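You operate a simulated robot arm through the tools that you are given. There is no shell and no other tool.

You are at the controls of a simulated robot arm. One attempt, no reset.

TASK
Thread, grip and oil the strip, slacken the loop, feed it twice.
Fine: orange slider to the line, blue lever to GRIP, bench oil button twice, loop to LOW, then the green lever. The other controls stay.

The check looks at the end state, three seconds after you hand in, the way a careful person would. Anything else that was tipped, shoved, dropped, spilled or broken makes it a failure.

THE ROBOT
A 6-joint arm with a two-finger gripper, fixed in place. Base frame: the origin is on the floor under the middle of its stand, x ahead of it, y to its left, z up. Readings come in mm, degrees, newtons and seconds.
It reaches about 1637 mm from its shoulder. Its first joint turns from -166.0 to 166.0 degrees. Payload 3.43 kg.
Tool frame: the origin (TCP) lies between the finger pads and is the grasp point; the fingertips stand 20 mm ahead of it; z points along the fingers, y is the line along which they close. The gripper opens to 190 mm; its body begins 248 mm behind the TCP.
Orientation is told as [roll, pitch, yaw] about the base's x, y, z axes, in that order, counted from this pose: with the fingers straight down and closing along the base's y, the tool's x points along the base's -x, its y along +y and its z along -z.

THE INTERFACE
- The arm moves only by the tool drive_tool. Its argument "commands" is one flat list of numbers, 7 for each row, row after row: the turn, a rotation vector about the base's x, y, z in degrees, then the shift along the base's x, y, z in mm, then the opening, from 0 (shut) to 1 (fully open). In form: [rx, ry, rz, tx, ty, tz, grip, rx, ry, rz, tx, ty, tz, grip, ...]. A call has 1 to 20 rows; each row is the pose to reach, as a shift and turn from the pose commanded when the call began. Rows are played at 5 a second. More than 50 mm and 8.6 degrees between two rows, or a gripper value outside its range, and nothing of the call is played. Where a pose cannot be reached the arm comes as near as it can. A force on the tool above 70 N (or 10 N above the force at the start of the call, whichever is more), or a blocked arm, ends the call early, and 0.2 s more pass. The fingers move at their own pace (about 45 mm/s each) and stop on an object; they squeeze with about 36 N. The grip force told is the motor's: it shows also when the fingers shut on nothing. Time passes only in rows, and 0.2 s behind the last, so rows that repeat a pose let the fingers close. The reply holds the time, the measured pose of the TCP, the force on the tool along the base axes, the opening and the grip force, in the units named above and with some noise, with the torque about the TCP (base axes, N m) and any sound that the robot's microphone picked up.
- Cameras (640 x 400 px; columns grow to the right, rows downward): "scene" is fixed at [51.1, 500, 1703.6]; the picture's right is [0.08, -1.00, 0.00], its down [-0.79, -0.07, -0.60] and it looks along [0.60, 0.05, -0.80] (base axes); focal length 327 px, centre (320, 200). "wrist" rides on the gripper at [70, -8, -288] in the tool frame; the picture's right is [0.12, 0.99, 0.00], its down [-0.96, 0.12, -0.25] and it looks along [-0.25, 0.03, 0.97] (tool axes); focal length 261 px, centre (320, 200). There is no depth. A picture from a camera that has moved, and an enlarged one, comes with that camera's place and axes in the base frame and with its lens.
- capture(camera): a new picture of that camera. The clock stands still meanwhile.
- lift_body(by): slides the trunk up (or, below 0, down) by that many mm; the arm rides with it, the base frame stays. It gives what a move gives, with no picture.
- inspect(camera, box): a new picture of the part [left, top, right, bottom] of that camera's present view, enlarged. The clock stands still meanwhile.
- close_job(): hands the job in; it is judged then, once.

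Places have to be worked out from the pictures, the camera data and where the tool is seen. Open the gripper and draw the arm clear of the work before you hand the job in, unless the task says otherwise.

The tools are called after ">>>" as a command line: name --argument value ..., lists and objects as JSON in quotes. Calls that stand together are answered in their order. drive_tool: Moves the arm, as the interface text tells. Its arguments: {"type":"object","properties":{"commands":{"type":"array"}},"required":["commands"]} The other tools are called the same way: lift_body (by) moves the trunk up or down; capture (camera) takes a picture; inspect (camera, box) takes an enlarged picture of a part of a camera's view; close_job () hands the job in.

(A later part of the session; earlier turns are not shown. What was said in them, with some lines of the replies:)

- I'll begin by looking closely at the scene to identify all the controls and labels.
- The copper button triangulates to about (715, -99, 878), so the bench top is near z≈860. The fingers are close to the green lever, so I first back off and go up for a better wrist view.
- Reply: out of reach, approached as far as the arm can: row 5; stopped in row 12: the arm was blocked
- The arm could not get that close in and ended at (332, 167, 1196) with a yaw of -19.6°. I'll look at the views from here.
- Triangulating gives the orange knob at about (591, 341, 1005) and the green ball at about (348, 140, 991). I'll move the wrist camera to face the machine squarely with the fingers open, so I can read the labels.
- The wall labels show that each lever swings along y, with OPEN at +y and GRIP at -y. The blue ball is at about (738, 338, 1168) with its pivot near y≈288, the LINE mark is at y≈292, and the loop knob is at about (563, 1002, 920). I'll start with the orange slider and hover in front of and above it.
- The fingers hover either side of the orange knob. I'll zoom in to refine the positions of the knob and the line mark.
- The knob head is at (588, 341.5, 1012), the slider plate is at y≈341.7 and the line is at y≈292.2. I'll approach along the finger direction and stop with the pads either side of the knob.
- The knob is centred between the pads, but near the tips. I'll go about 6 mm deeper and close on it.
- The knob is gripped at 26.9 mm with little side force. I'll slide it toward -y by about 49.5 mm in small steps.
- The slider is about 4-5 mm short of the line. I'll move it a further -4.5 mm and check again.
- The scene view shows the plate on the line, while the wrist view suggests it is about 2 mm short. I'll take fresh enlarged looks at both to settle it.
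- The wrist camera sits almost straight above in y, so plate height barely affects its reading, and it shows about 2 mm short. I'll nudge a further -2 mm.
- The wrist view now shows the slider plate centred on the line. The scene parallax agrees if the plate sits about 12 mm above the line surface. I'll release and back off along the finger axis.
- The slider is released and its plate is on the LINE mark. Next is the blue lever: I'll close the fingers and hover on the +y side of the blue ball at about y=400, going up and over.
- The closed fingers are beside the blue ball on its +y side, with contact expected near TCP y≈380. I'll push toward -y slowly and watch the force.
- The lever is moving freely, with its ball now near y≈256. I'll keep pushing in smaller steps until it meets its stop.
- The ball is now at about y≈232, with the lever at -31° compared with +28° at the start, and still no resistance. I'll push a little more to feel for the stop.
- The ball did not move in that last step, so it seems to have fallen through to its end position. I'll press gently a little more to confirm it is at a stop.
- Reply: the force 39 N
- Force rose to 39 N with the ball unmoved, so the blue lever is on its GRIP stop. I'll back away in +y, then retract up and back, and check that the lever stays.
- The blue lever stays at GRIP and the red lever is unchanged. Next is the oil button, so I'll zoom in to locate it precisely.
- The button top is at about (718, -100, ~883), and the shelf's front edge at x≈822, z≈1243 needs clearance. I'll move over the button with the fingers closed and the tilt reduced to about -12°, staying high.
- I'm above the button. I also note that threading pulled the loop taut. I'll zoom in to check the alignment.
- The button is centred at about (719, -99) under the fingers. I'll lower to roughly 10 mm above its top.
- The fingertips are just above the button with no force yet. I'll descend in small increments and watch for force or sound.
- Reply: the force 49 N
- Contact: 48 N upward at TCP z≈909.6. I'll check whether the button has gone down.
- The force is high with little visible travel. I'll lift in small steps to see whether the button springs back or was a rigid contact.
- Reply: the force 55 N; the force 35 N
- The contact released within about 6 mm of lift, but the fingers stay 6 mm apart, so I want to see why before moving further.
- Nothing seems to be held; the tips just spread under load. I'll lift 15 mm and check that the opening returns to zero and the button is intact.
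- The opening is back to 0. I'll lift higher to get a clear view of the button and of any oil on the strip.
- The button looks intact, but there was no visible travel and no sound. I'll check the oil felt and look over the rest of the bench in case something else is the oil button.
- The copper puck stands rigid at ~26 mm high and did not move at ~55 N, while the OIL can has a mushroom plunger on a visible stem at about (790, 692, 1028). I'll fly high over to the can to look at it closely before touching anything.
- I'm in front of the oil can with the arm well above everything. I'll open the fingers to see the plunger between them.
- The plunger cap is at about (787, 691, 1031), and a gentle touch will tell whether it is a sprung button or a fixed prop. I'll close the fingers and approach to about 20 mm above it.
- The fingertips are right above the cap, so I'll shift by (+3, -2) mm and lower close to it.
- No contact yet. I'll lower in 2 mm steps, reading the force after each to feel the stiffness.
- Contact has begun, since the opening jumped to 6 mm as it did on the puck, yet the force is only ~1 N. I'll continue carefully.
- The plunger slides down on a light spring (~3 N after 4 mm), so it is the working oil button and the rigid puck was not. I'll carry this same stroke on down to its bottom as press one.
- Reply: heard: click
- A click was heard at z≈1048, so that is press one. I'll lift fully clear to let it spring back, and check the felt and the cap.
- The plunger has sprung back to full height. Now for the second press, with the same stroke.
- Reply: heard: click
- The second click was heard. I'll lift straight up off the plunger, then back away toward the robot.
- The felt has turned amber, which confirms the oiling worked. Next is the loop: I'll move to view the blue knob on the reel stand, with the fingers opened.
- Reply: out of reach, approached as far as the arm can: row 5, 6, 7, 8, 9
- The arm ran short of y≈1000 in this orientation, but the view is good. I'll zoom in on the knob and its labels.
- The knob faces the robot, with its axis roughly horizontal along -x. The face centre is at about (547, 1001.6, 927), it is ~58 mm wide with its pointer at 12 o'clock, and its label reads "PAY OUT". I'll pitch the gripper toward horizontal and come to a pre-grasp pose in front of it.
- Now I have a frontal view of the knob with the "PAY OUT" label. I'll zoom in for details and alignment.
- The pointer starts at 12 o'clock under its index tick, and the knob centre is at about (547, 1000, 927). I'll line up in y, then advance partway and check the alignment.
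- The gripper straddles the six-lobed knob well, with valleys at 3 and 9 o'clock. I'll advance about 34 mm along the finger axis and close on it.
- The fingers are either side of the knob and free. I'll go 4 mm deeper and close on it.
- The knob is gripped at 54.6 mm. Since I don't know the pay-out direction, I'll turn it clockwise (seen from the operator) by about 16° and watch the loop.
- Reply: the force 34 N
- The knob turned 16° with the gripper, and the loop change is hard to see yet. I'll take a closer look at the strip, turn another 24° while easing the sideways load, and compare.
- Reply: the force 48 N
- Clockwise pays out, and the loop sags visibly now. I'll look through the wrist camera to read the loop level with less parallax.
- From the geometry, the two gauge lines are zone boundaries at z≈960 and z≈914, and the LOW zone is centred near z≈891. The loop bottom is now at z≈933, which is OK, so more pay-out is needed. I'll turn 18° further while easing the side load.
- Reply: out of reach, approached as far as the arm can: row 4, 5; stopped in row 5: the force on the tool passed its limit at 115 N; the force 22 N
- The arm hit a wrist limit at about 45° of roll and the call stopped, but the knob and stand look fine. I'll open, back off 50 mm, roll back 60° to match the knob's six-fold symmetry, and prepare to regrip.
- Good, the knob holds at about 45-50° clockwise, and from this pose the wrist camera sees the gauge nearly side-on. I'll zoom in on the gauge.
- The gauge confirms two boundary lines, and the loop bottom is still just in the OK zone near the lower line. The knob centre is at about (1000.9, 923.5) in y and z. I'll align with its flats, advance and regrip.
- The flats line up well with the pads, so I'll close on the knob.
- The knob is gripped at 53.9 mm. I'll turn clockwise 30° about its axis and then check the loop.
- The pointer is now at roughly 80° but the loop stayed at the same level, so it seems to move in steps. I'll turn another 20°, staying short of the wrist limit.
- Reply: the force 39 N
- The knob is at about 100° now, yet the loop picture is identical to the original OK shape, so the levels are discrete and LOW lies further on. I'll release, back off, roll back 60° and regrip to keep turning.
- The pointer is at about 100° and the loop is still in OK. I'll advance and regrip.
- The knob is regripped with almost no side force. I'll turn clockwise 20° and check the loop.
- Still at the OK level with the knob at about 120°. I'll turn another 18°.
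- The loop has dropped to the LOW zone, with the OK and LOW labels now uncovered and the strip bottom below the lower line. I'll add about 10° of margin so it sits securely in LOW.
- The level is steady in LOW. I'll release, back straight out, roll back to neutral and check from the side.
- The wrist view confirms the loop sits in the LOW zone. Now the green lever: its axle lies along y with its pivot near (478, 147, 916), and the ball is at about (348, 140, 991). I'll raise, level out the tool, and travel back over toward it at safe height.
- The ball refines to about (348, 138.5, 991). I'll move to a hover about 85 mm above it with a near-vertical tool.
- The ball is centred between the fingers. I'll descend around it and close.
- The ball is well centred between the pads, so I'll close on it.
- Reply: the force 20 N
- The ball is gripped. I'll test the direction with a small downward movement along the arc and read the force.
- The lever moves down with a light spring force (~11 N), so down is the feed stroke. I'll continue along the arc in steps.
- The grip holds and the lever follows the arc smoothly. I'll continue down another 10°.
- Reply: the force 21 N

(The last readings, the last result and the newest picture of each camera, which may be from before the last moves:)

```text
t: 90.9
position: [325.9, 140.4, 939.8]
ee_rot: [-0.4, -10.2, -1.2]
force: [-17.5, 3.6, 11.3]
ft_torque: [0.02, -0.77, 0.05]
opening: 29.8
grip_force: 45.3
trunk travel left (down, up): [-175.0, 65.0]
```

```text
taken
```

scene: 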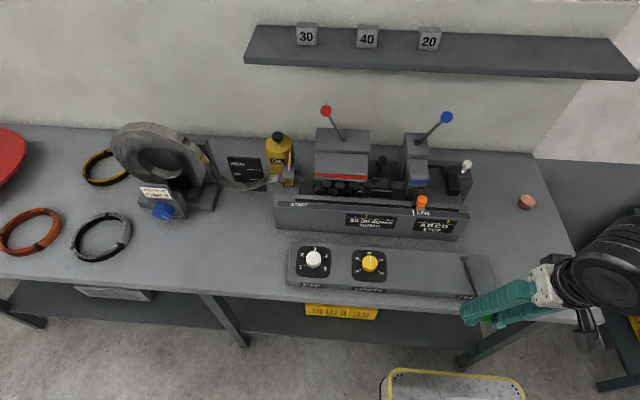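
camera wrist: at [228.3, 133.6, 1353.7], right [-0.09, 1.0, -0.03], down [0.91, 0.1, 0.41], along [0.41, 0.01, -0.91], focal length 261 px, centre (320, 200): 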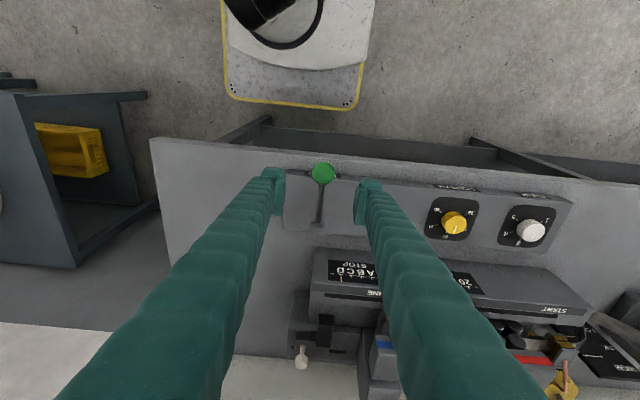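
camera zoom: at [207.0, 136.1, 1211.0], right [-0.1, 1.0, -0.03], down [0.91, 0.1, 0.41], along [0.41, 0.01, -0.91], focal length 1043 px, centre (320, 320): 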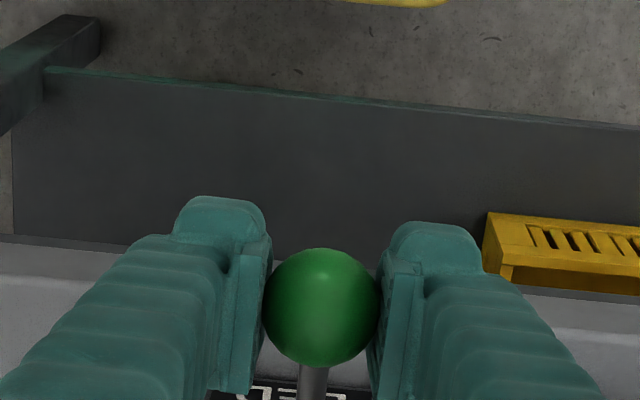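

The lever is near horizontal now, and something by the orange slider looks to have moved, so I'll inspect the machine area.

>>> inspect --camera "scene" --box '[360, 150, 480, 240]'

>>> inspect --camera "scene" --box '[200, 120, 320, 210]'

>>> inspect --camera "scene" --box '[430, 240, 550, 340]'

```text
4.44 times, centred on (420, 195) of scene
camera zoom: at [51.1, 500.0, 1703.6], right [0.08, -1.0, 0.0], down [-0.79, -0.07, -0.6], along [0.6, 0.05, -0.8], focal length 1454 px, centre (-124, 222)
```

zoom: 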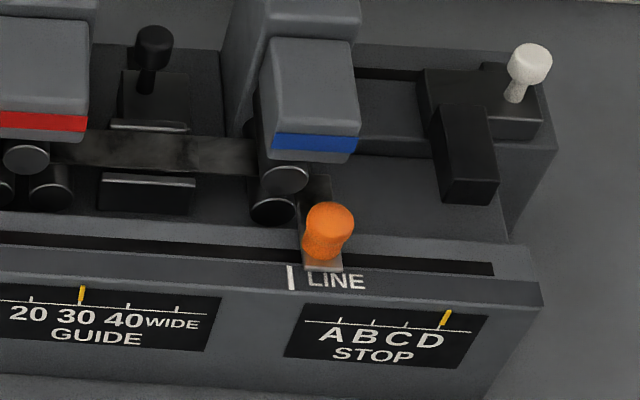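

```text
4.44 times, centred on (260, 165) of scene
camera zoom: at [51.1, 500.0, 1703.6], right [0.08, -1.0, 0.0], down [-0.79, -0.07, -0.6], along [0.6, 0.05, -0.8], focal length 1454 px, centre (587, 356)
```

zoom: 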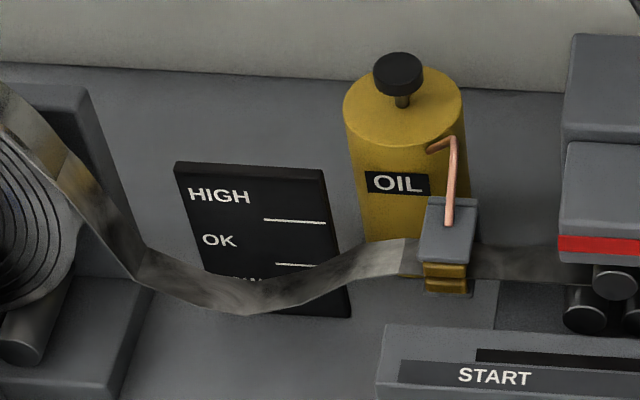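

```text
4.00 times, centred on (490, 290) of scene
camera zoom: at [51.1, 500.0, 1703.6], right [0.08, -1.0, 0.0], down [-0.79, -0.07, -0.6], along [0.6, 0.05, -0.8], focal length 1308 px, centre (-360, -160)
```

zoom: 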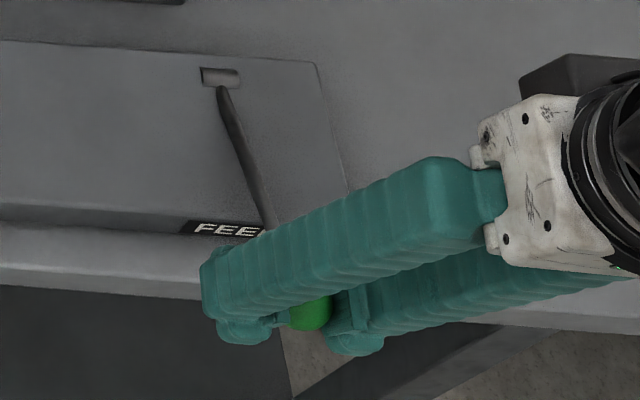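

The feed is working: the slider and strip have advanced about 17 mm past LINE and the loop has risen from LOW to OK as strip is consumed. I'll finish this stroke down to its stop.

>>> drive_tool --commands '[0, 0, 0, -0.8, 0, -5, 0.1, 0, 0, 0, -1.2, 0, -10, 0.1, 0, 0, 0, -1.4, 0, -15, 0.1, 0, 0, 0, -1.4, 0, -15, 0.1]'

>>> inspect --camera "scene" --box '[360, 150, 480, 240]'

>>> inspect --camera "wrist" --box '[250, 120, 390, 220]'

```text
t: 91.9
position: [325.0, 140.5, 923.9]
ee_rot: [-0.5, -10.2, -1.3]
force: [-20.4, -6.8, 9.5]
ft_torque: [0.0, -0.52, -0.05]
opening: 29.7
grip_force: 45.2
trunk travel left (down, up): [-175.0, 65.0]
```

```text
4.44 times, centred on (420, 195) of scene
camera zoom: at [51.1, 500.0, 1703.6], right [0.08, -1.0, 0.0], down [-0.79, -0.07, -0.6], along [0.6, 0.05, -0.8], focal length 1454 px, centre (-124, 222)
```

zoom: 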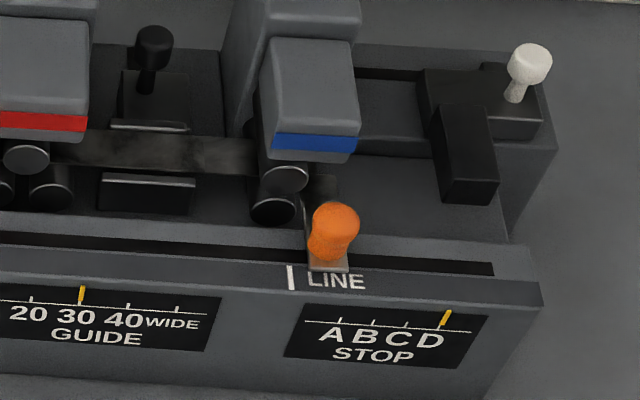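

```text
4.00 times, centred on (320, 170) of wrist
camera zoom: at [205.3, 136.4, 1195.9], right [-0.09, 1.0, -0.03], down [0.91, 0.1, 0.41], along [0.41, 0.01, -0.91], focal length 1043 px, centre (320, 320)
```

zoom: 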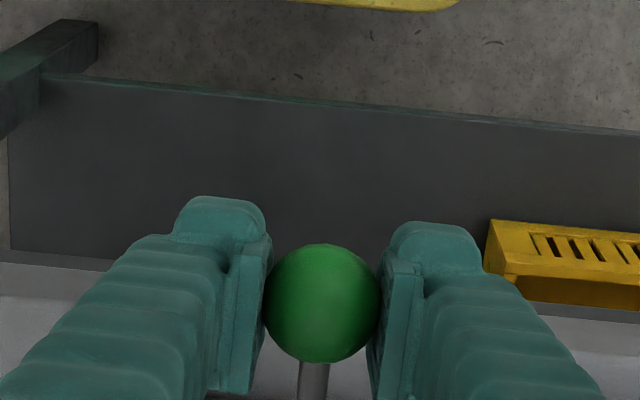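

The slider has advanced about 20 mm, matching the LENGTH setting. I'll press a few mm further to make sure the stroke is complete at its stop.

>>> drive_tool --commands '[0, 0, 0, -0.5, 0, -4, 0.1, 0, 0, 0, -0.5, 0, -8, 0.1, 0, 0, 0, -0.5, 0, -8, 0.1]'

>>> inspect --camera "scene" --box '[360, 150, 480, 240]'

```text
t: 92.7
position: [324.6, 139.0, 916.2]
ee_rot: [-0.4, -10.2, -1.3]
force: [-20.8, -13.1, 8.6]
ft_torque: [0.05, -0.7, 0.03]
opening: 29.6
grip_force: 45.1
trunk travel left (down, up): [-175.0, 65.0]
```

```text
4.44 times, centred on (420, 195) of scene
camera zoom: at [51.1, 500.0, 1703.6], right [0.08, -1.0, 0.0], down [-0.79, -0.07, -0.6], along [0.6, 0.05, -0.8], focal length 1454 px, centre (-124, 222)
```

zoom: 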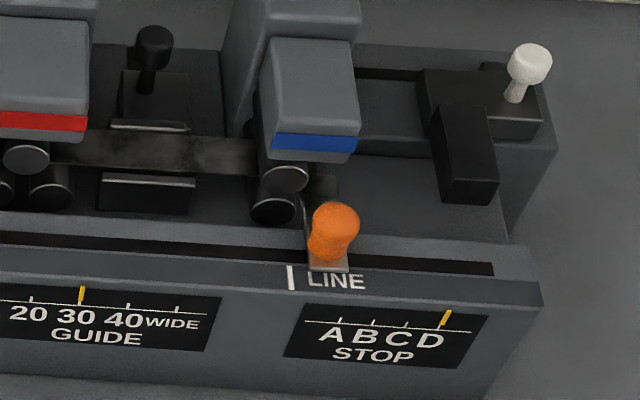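

The slider stopped advancing at 20 mm, so stroke one is complete. I'll return the lever along its arc to the rest position.

>>> drive_tool --commands '[0, 0, 0, 0.5, 0, 8, 0.1, 0, 0, 0, 1, 0, 16, 0.1, 0, 0, 0, 2, 0, 24, 0.1, 0, 0, 0, 4, 0, 33, 0.1, 0, 0, 0, 6, 0, 42, 0.1, 0, 0, 0, 8.5, 0, 50, 0.1, 0, 0, 0, 11.5, 0, 59, 0.1, 0, 0, 0, 14.5, 0, 67, 0.1, 0, 0, 0, 17.8, 0, 74.5, 0.1, 0, 0, 0, 21, 0, 80, 0.1, 0, 0, 0, 23.4, 0, 83.5, 0.1, 0, 0, 0, 23.4, 0, 83.5, 0.1]'

>>> inspect --camera "scene" --box '[360, 150, 480, 240]'

>>> inspect --camera "scene" --box '[430, 220, 530, 310]'

>>> inspect --camera "wrist" --box '[250, 120, 390, 220]'

```text
t: 95.3
position: [346.0, 140.1, 1000.4]
ee_rot: [-0.4, -10.0, -1.3]
force: [-27.2, -7.7, -10.8]
ft_torque: [-0.06, 0.35, -0.08]
opening: 32.5
grip_force: 45.2
trunk travel left (down, up): [-175.0, 65.0]
```

```text
4.44 times, centred on (420, 195) of scene
camera zoom: at [51.1, 500.0, 1703.6], right [0.08, -1.0, 0.0], down [-0.79, -0.07, -0.6], along [0.6, 0.05, -0.8], focal length 1454 px, centre (-124, 222)
```

zoom: 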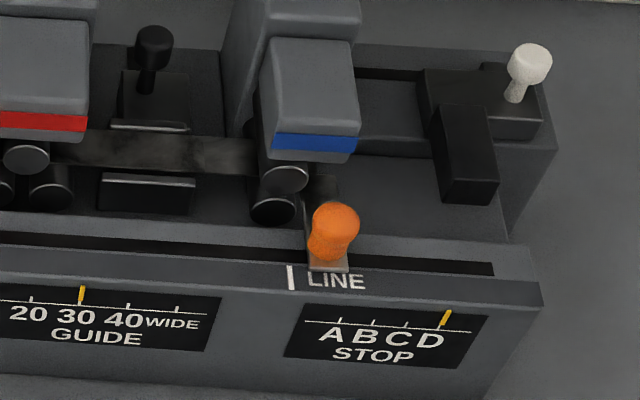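

```text
4.44 times, centred on (480, 265) of scene
camera zoom: at [51.1, 500.0, 1703.6], right [0.08, -1.0, 0.0], down [-0.79, -0.07, -0.6], along [0.6, 0.05, -0.8], focal length 1454 px, centre (-391, -89)
```

zoom: 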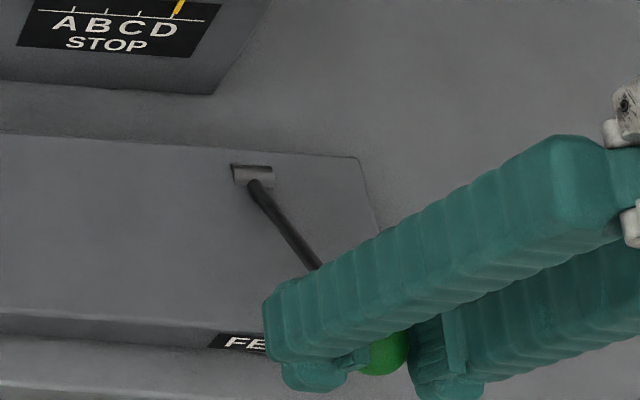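

```text
4.00 times, centred on (320, 170) of wrist
camera zoom: at [227.5, 136.5, 1272.6], right [-0.09, 1.0, -0.03], down [0.91, 0.1, 0.41], along [0.41, 0.01, -0.91], focal length 1043 px, centre (320, 320)
```

zoom: 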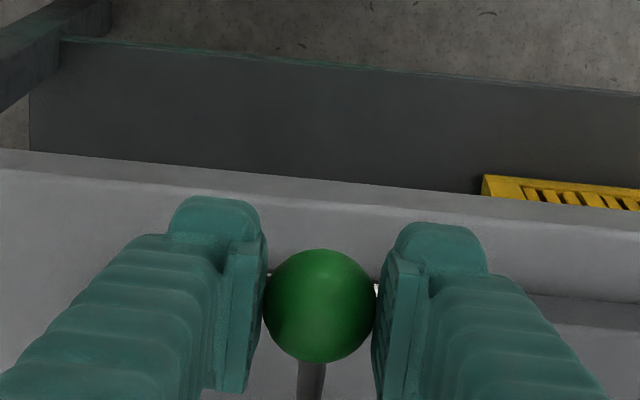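

The strip stays advanced while the lever is back near rest. I'll release briefly to let the lever settle on its own rest stop and verify it.

>>> drive_tool --commands '[0, 0, 0, 0, 0, 0, 0.25, 0, 0, 0, 0, 0, 0, 0.42, 0, 0, 0, 0, 0, 0, 0.42, 0, 0, 0, 0, 0, 0, 0.42]'

>>> inspect --camera "wrist" --box '[250, 120, 390, 220]'

>>> inspect --camera "scene" --box '[430, 240, 550, 330]'

>>> inspect --camera "scene" --box '[120, 120, 300, 240]'

```text
t: 96.3
position: [347.9, 140.3, 1000.8]
ee_rot: [-0.4, -10.2, -1.2]
force: [-0.3, -0.1, -0.4]
ft_torque: [0.01, 0.0, -0.01]
opening: 80.1
grip_force: 0.1
trunk travel left (down, up): [-175.0, 65.0]
```

```text
4.00 times, centred on (320, 170) of wrist
camera zoom: at [228.8, 137.0, 1271.7], right [-0.09, 1.0, -0.03], down [0.91, 0.1, 0.41], along [0.41, 0.01, -0.91], focal length 1043 px, centre (320, 320)
```

zoom: 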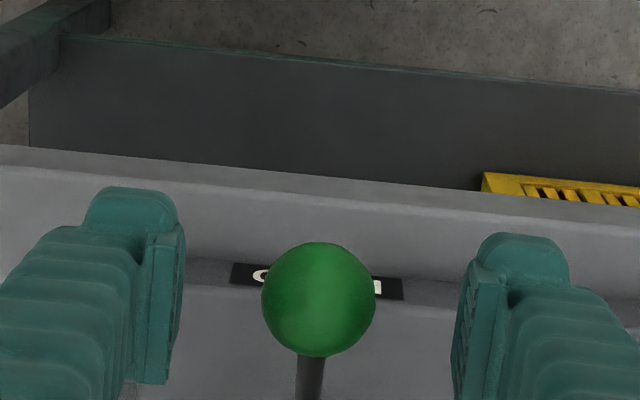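

```text
4.44 times, centred on (490, 285) of scene
camera zoom: at [51.1, 500.0, 1703.6], right [0.08, -1.0, 0.0], down [-0.79, -0.07, -0.6], along [0.6, 0.05, -0.8], focal length 1454 px, centre (-436, -178)
```

zoom: 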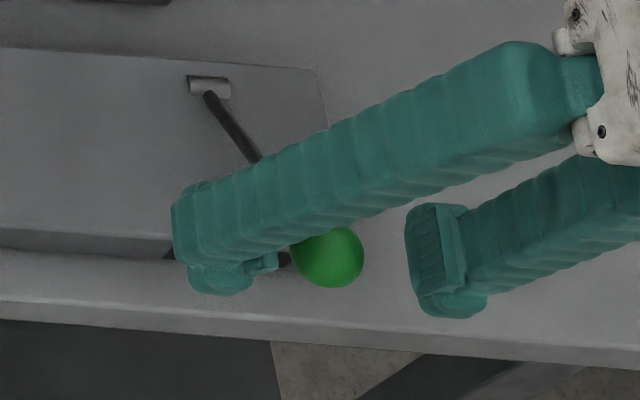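

```text
3.33 times, centred on (210, 180) of scene
camera zoom: at [51.1, 500.0, 1703.6], right [0.08, -1.0, 0.0], down [-0.79, -0.07, -0.6], along [0.6, 0.05, -0.8], focal length 1090 px, centre (687, 267)
```

zoom: 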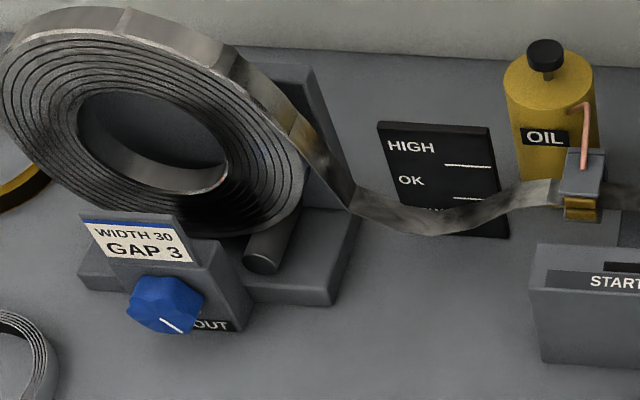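

The lever springs back to its exact rest position, and the loop is at OK after one feed as expected. Now the second stroke: grip the ball again and pull down the same arc.

>>> drive_tool --commands '[0, 0, 0, 0, 0, 0, 0.3, 0, 0, 0, 0, 0, 0, 0.1, 0, 0, 0, 0, 0, 0, 0.1, 0, 0, 0, 0, 0, 0, 0.1, 0, 0, 0, -2.5, 0.3, -4.6, 0.1, 0, 0, 0, -4.9, 0.5, -9.2, 0.1, 0, 0, 0, -7.5, 0.5, -15.2, 0.1, 0, 0, 0, -9.9, 0.5, -21.2, 0.1, 0, 0, 0, -12.1, 0.5, -27.2, 0.1, 0, 0, 0, -14.3, 0.5, -33.7, 0.1, 0, 0, 0, -15.8, 0.5, -40.1, 0.1, 0, 0, 0, -17.2, 0.5, -46.5, 0.1, 0, 0, 0, -18.3, 0.5, -52.9, 0.1, 0, 0, 0, -19.3, 0.5, -59.3, 0.1, 0, 0, 0, -20.1, 0.5, -64.3, 0.1, 0, 0, 0, -20.5, 0.5, -69.3, 0.1, 0, 0, 0, -20.7, 0.5, -74.3, 0.1, 0, 0, 0, -21.2, 0.5, -78.3, 0.1, 0, 0, 0, -21.2, 0.5, -82.3, 0.1, 0, 0, 0, -21.2, 0.5, -82.3, 0.1]'

>>> inspect --camera "scene" --box '[360, 150, 480, 240]'

>>> inspect --camera "scene" --box '[120, 120, 300, 240]'

>>> inspect --camera "wrist" --box '[250, 120, 390, 220]'

```text
t: 100.5
position: [325.5, 139.6, 918.3]
ee_rot: [-0.3, -10.2, -1.3]
force: [-19.6, -39.0, 9.8]
ft_torque: [0.1, -0.71, 0.1]
opening: 29.5
grip_force: 44.9
trunk travel left (down, up): [-175.0, 65.0]
```

```text
4.44 times, centred on (420, 195) of scene
camera zoom: at [51.1, 500.0, 1703.6], right [0.08, -1.0, 0.0], down [-0.79, -0.07, -0.6], along [0.6, 0.05, -0.8], focal length 1454 px, centre (-124, 222)
```

zoom: 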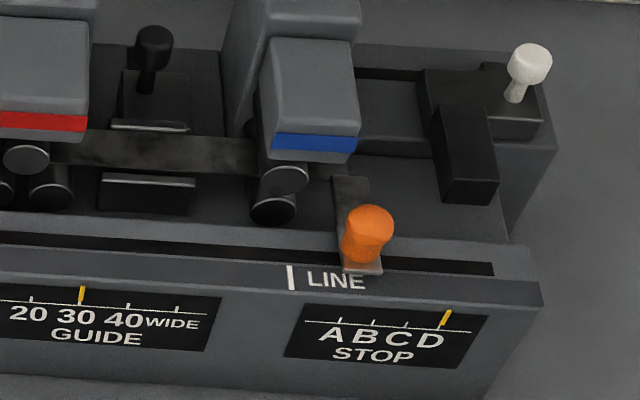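

```text
3.33 times, centred on (210, 180) of scene
camera zoom: at [51.1, 500.0, 1703.6], right [0.08, -1.0, 0.0], down [-0.79, -0.07, -0.6], along [0.6, 0.05, -0.8], focal length 1090 px, centre (687, 267)
```

zoom: 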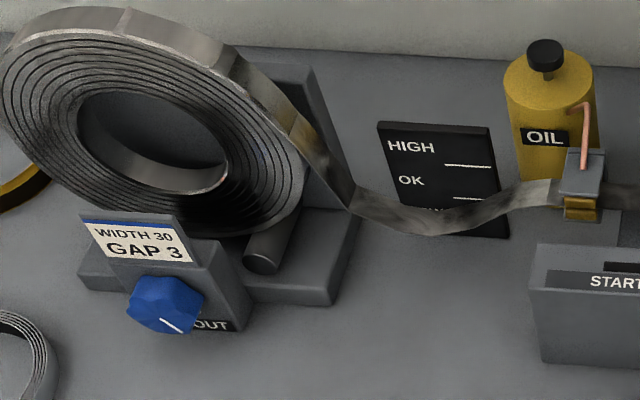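

```text
4.00 times, centred on (320, 170) of wrist
camera zoom: at [207.1, 136.2, 1189.2], right [-0.09, 1.0, -0.03], down [0.91, 0.1, 0.41], along [0.41, 0.01, -0.91], focal length 1043 px, centre (320, 320)
```

zoom: 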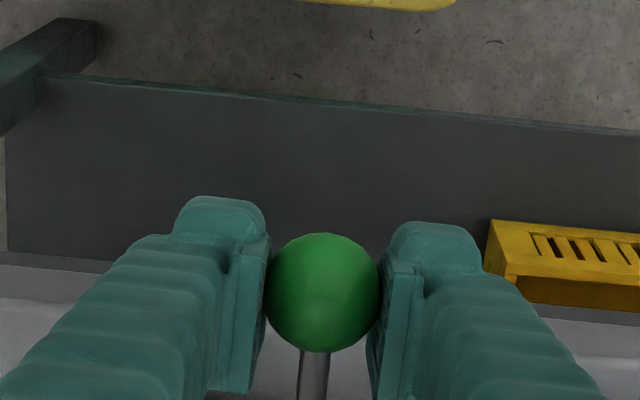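

The second feed is done: the slider advanced another ~20 mm and the loop still sits at OK. I'll return the lever to rest and release it.

>>> drive_tool --commands '[0, 0, 0, 0.5, -0.8, 8, 0.1, 0, 0, 0, 1, -0.8, 16, 0.1, 0, 0, 0, 2, -0.8, 24, 0.1, 0, 0, 0, 4, -0.8, 33, 0.1, 0, 0, 0, 6, -0.8, 42, 0.1, 0, 0, 0, 8.5, -0.8, 50, 0.1, 0, 0, 0, 11.5, -0.8, 59, 0.1, 0, 0, 0, 14.5, -0.8, 67, 0.1, 0, 0, 0, 17.5, -0.8, 74, 0.1, 0, 0, 0, 19.8, -0.8, 79, 0.1, 0, 0, 0, 21.2, -0.5, 82.3, 0.1, 0, 0, 0, 21.2, -0.5, 82.3, 0.1, 0, 0, 0, 21.2, -0.5, 82.3, 0.25, 0, 0, 0, 21.2, -0.5, 82.3, 0.42, 0, 0, 0, 21.2, -0.5, 82.3, 0.42, 0, 0, 0, 21.2, -0.5, 82.3, 0.42]'

>>> inspect --camera "wrist" --box '[250, 120, 390, 220]'

>>> inspect --camera "scene" --box '[430, 240, 550, 330]'

```text
t: 103.9
position: [348.8, 141.5, 999.9]
ee_rot: [-0.4, -10.2, -1.2]
force: [-0.5, 0.3, -0.1]
ft_torque: [0.04, -0.01, 0.0]
opening: 79.7
grip_force: 0.0
trunk travel left (down, up): [-175.0, 65.0]
```

```text
4.00 times, centred on (320, 170) of wrist
camera zoom: at [229.3, 137.8, 1271.7], right [-0.09, 1.0, -0.03], down [0.91, 0.1, 0.41], along [0.41, 0.01, -0.91], focal length 1043 px, centre (320, 320)
```

zoom: 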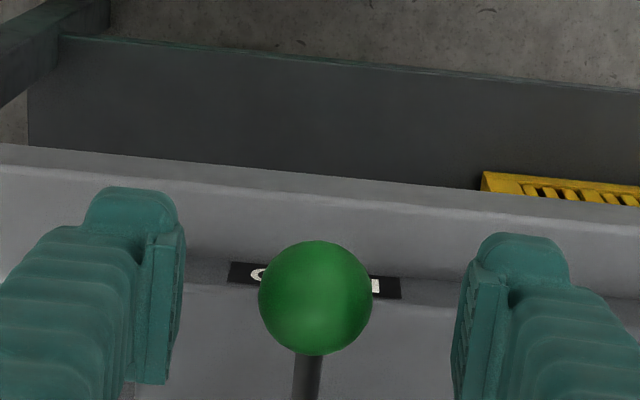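

```text
4.44 times, centred on (490, 285) of scene
camera zoom: at [51.1, 500.0, 1703.6], right [0.08, -1.0, 0.0], down [-0.79, -0.07, -0.6], along [0.6, 0.05, -0.8], focal length 1454 px, centre (-436, -178)
```

zoom: 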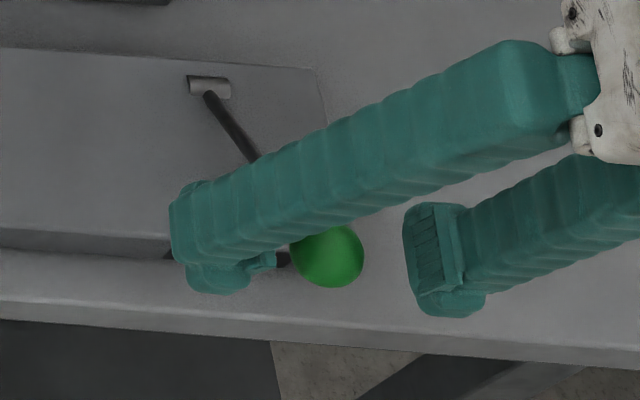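

The lever is back at rest and released. I'll rise straight up off the ball and draw the arm clear to the right.

>>> drive_tool --commands '[0, 0, 0, 0, -1, 30, 0.42, 0, 0, 0, 0, -1, 65, 0.42, 0, 0, 0, 0, -1, 105, 0.42, 0, 0, 0, 5, -1, 145, 0.42, 0, 0, 0, 15, -30, 175, 0.42, 0, 0, 0, 25, -70, 185, 0.42, 0, 0, 0, 35, -115, 185, 0.5, 0, 0, 0, 45, -160, 185, 0.6, 0, 0, 0, 45, -205, 185, 0.8, 0, 0, 0, 45, -250, 185, 1, 0, 0, 0, 45, -295, 185, 1, 0, 0, 0, 45, -295, 185, 1]'

>>> capture --camera "scene"

>>> inspect --camera "scene" --box '[260, 90, 500, 240]'

>>> inspect --camera "scene" --box '[270, 220, 530, 320]'

>>> inspect --camera "scene" --box '[100, 110, 310, 240]'

```text
t: 106.5
position: [397.3, -152.6, 1186.6]
ee_rot: [-0.4, -10.2, -0.7]
force: [-2.2, -4.7, -0.9]
ft_torque: [1.16, -0.6, 0.2]
opening: 190.1
grip_force: 0.1
trunk travel left (down, up): [-175.0, 65.0]
```

```text
taken
```

scene: 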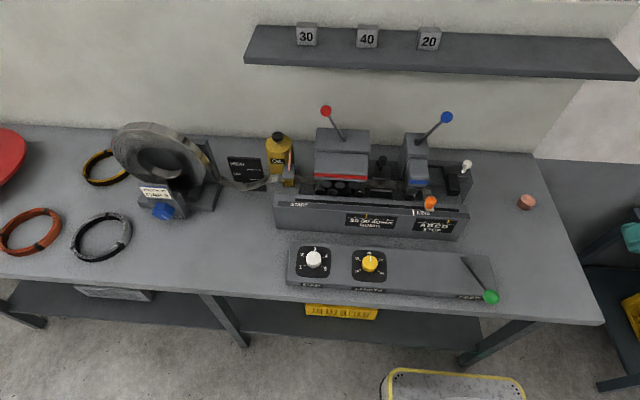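

```text
2.67 times, centred on (380, 165) of scene
camera zoom: at [51.1, 500.0, 1703.6], right [0.08, -1.0, 0.0], down [-0.79, -0.07, -0.6], along [0.6, 0.05, -0.8], focal length 872 px, centre (160, 293)
```

zoom: 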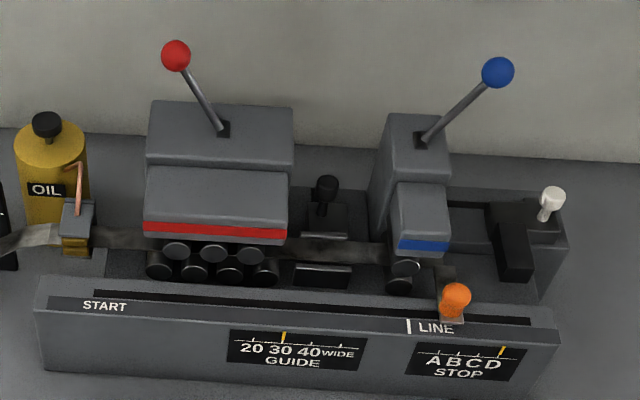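

```text
2.46 times, centred on (400, 270) of scene
camera zoom: at [51.1, 500.0, 1703.6], right [0.08, -1.0, 0.0], down [-0.79, -0.07, -0.6], along [0.6, 0.05, -0.8], focal length 805 px, centre (123, 28)
```

zoom: 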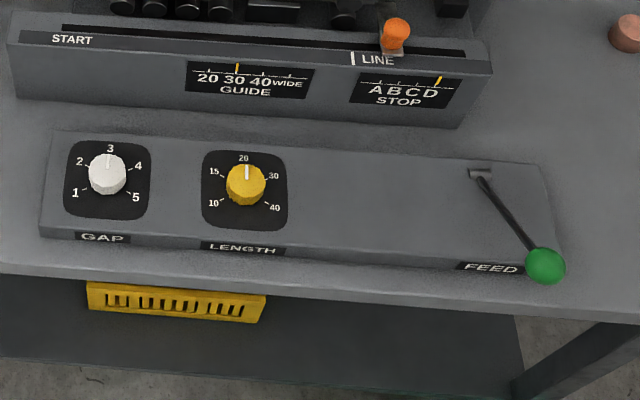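

```text
3.05 times, centred on (205, 175) of scene
camera zoom: at [51.1, 500.0, 1703.6], right [0.08, -1.0, 0.0], down [-0.79, -0.07, -0.6], along [0.6, 0.05, -0.8], focal length 997 px, centre (670, 276)
```

zoom: 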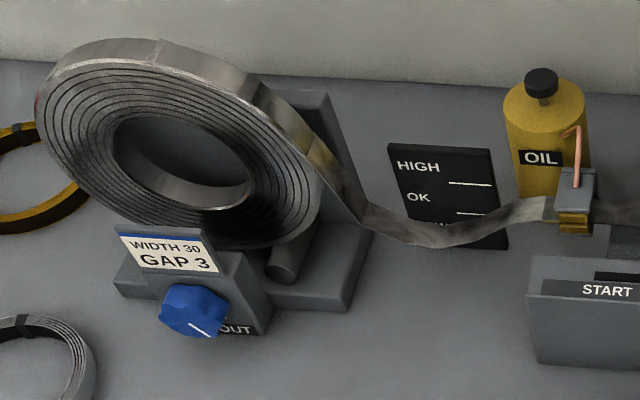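

Everything matches expectations: blue lever at GRIP, felt oiled, strip fed two lengths, green lever at rest, and the red, black, white, GAP and LENGTH controls unchanged. I'll hold still briefly to confirm the arm is touching nothing.

>>> drive_tool --commands '[0, 0, 0, 0, 0, 0, 1, 0, 0, 0, 0, 0, 0, 1, 0, 0, 0, 0, 0, 0, 1]'

>>> capture --camera "wrist"

>>> inspect --camera "scene" --box '[0, 110, 220, 310]'

```text
t: 107.3
position: [398.1, -154.3, 1184.3]
ee_rot: [-0.4, -9.9, -1.0]
force: [-0.4, -1.4, 0.8]
ft_torque: [-0.02, -0.02, 0.04]
opening: 189.9
grip_force: 0.0
trunk travel left (down, up): [-175.0, 65.0]
```

```text
taken
camera wrist: at [278.6, -158.1, 1456.3], right [-0.1, 0.99, -0.03], down [0.91, 0.1, 0.41], along [0.41, 0.02, -0.91], focal length 261 px, centre (320, 200)
```

wrist: 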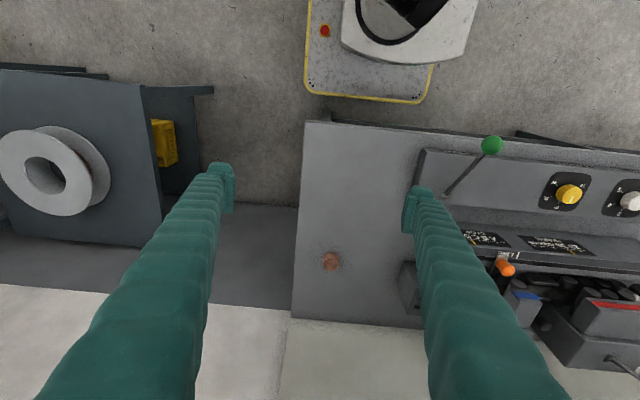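

```text
2.00 times, centred on (110, 210) of scene
camera zoom: at [51.1, 500.0, 1703.6], right [0.08, -1.0, 0.0], down [-0.79, -0.07, -0.6], along [0.6, 0.05, -0.8], focal length 654 px, centre (740, 180)
```

zoom: 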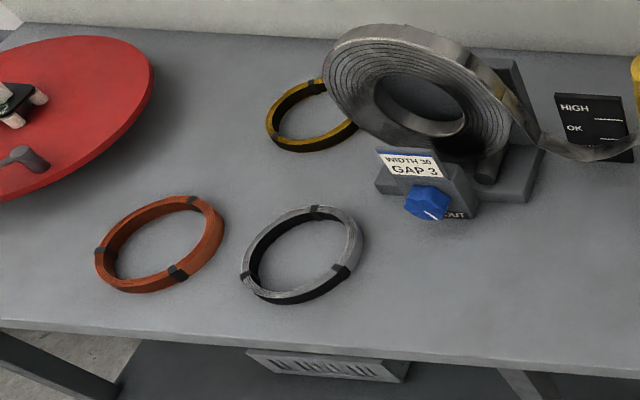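

The arm is clear with no contact force, the gripper is open, and nothing else on the bench has moved. All the requested steps are done, so I'm handing the job in.

>>> close_job

```text
The job is handed in.
```

I carried out all five steps in order and handed the job in; I don't have the check's verdict yet.

- **Orange slider:** I moved it onto the LINE mark. The two feeds then carried it about 40 mm further with the strip.
- **Blue lever:** It is against its stop on the GRIP side.
- **Oil:** I pressed the plunger on the OIL can twice, with a click each time, and the felt turned amber. I had first pressed the copper puck on the bench at about 55 N, mistaking it for the oil button. It didn't move, and nothing visible changed.
- **Loop:** I turned the PAY OUT knob clockwise until the strip hung in the LOW zone. The first feed drew it back up to OK, where it stayed.
- **Green lever:** I pulled two full strokes, each feeding about 20 mm to match the LENGTH setting. It sprang back to rest each time.

While I was turning the knob, the arm reached a wrist limit and the force briefly hit 115 N before the call stopped. The knob and reel stand looked undamaged afterwards.

In the last pictures the other controls and loose items were where they started. The gripper was open and the arm clear of the bench.
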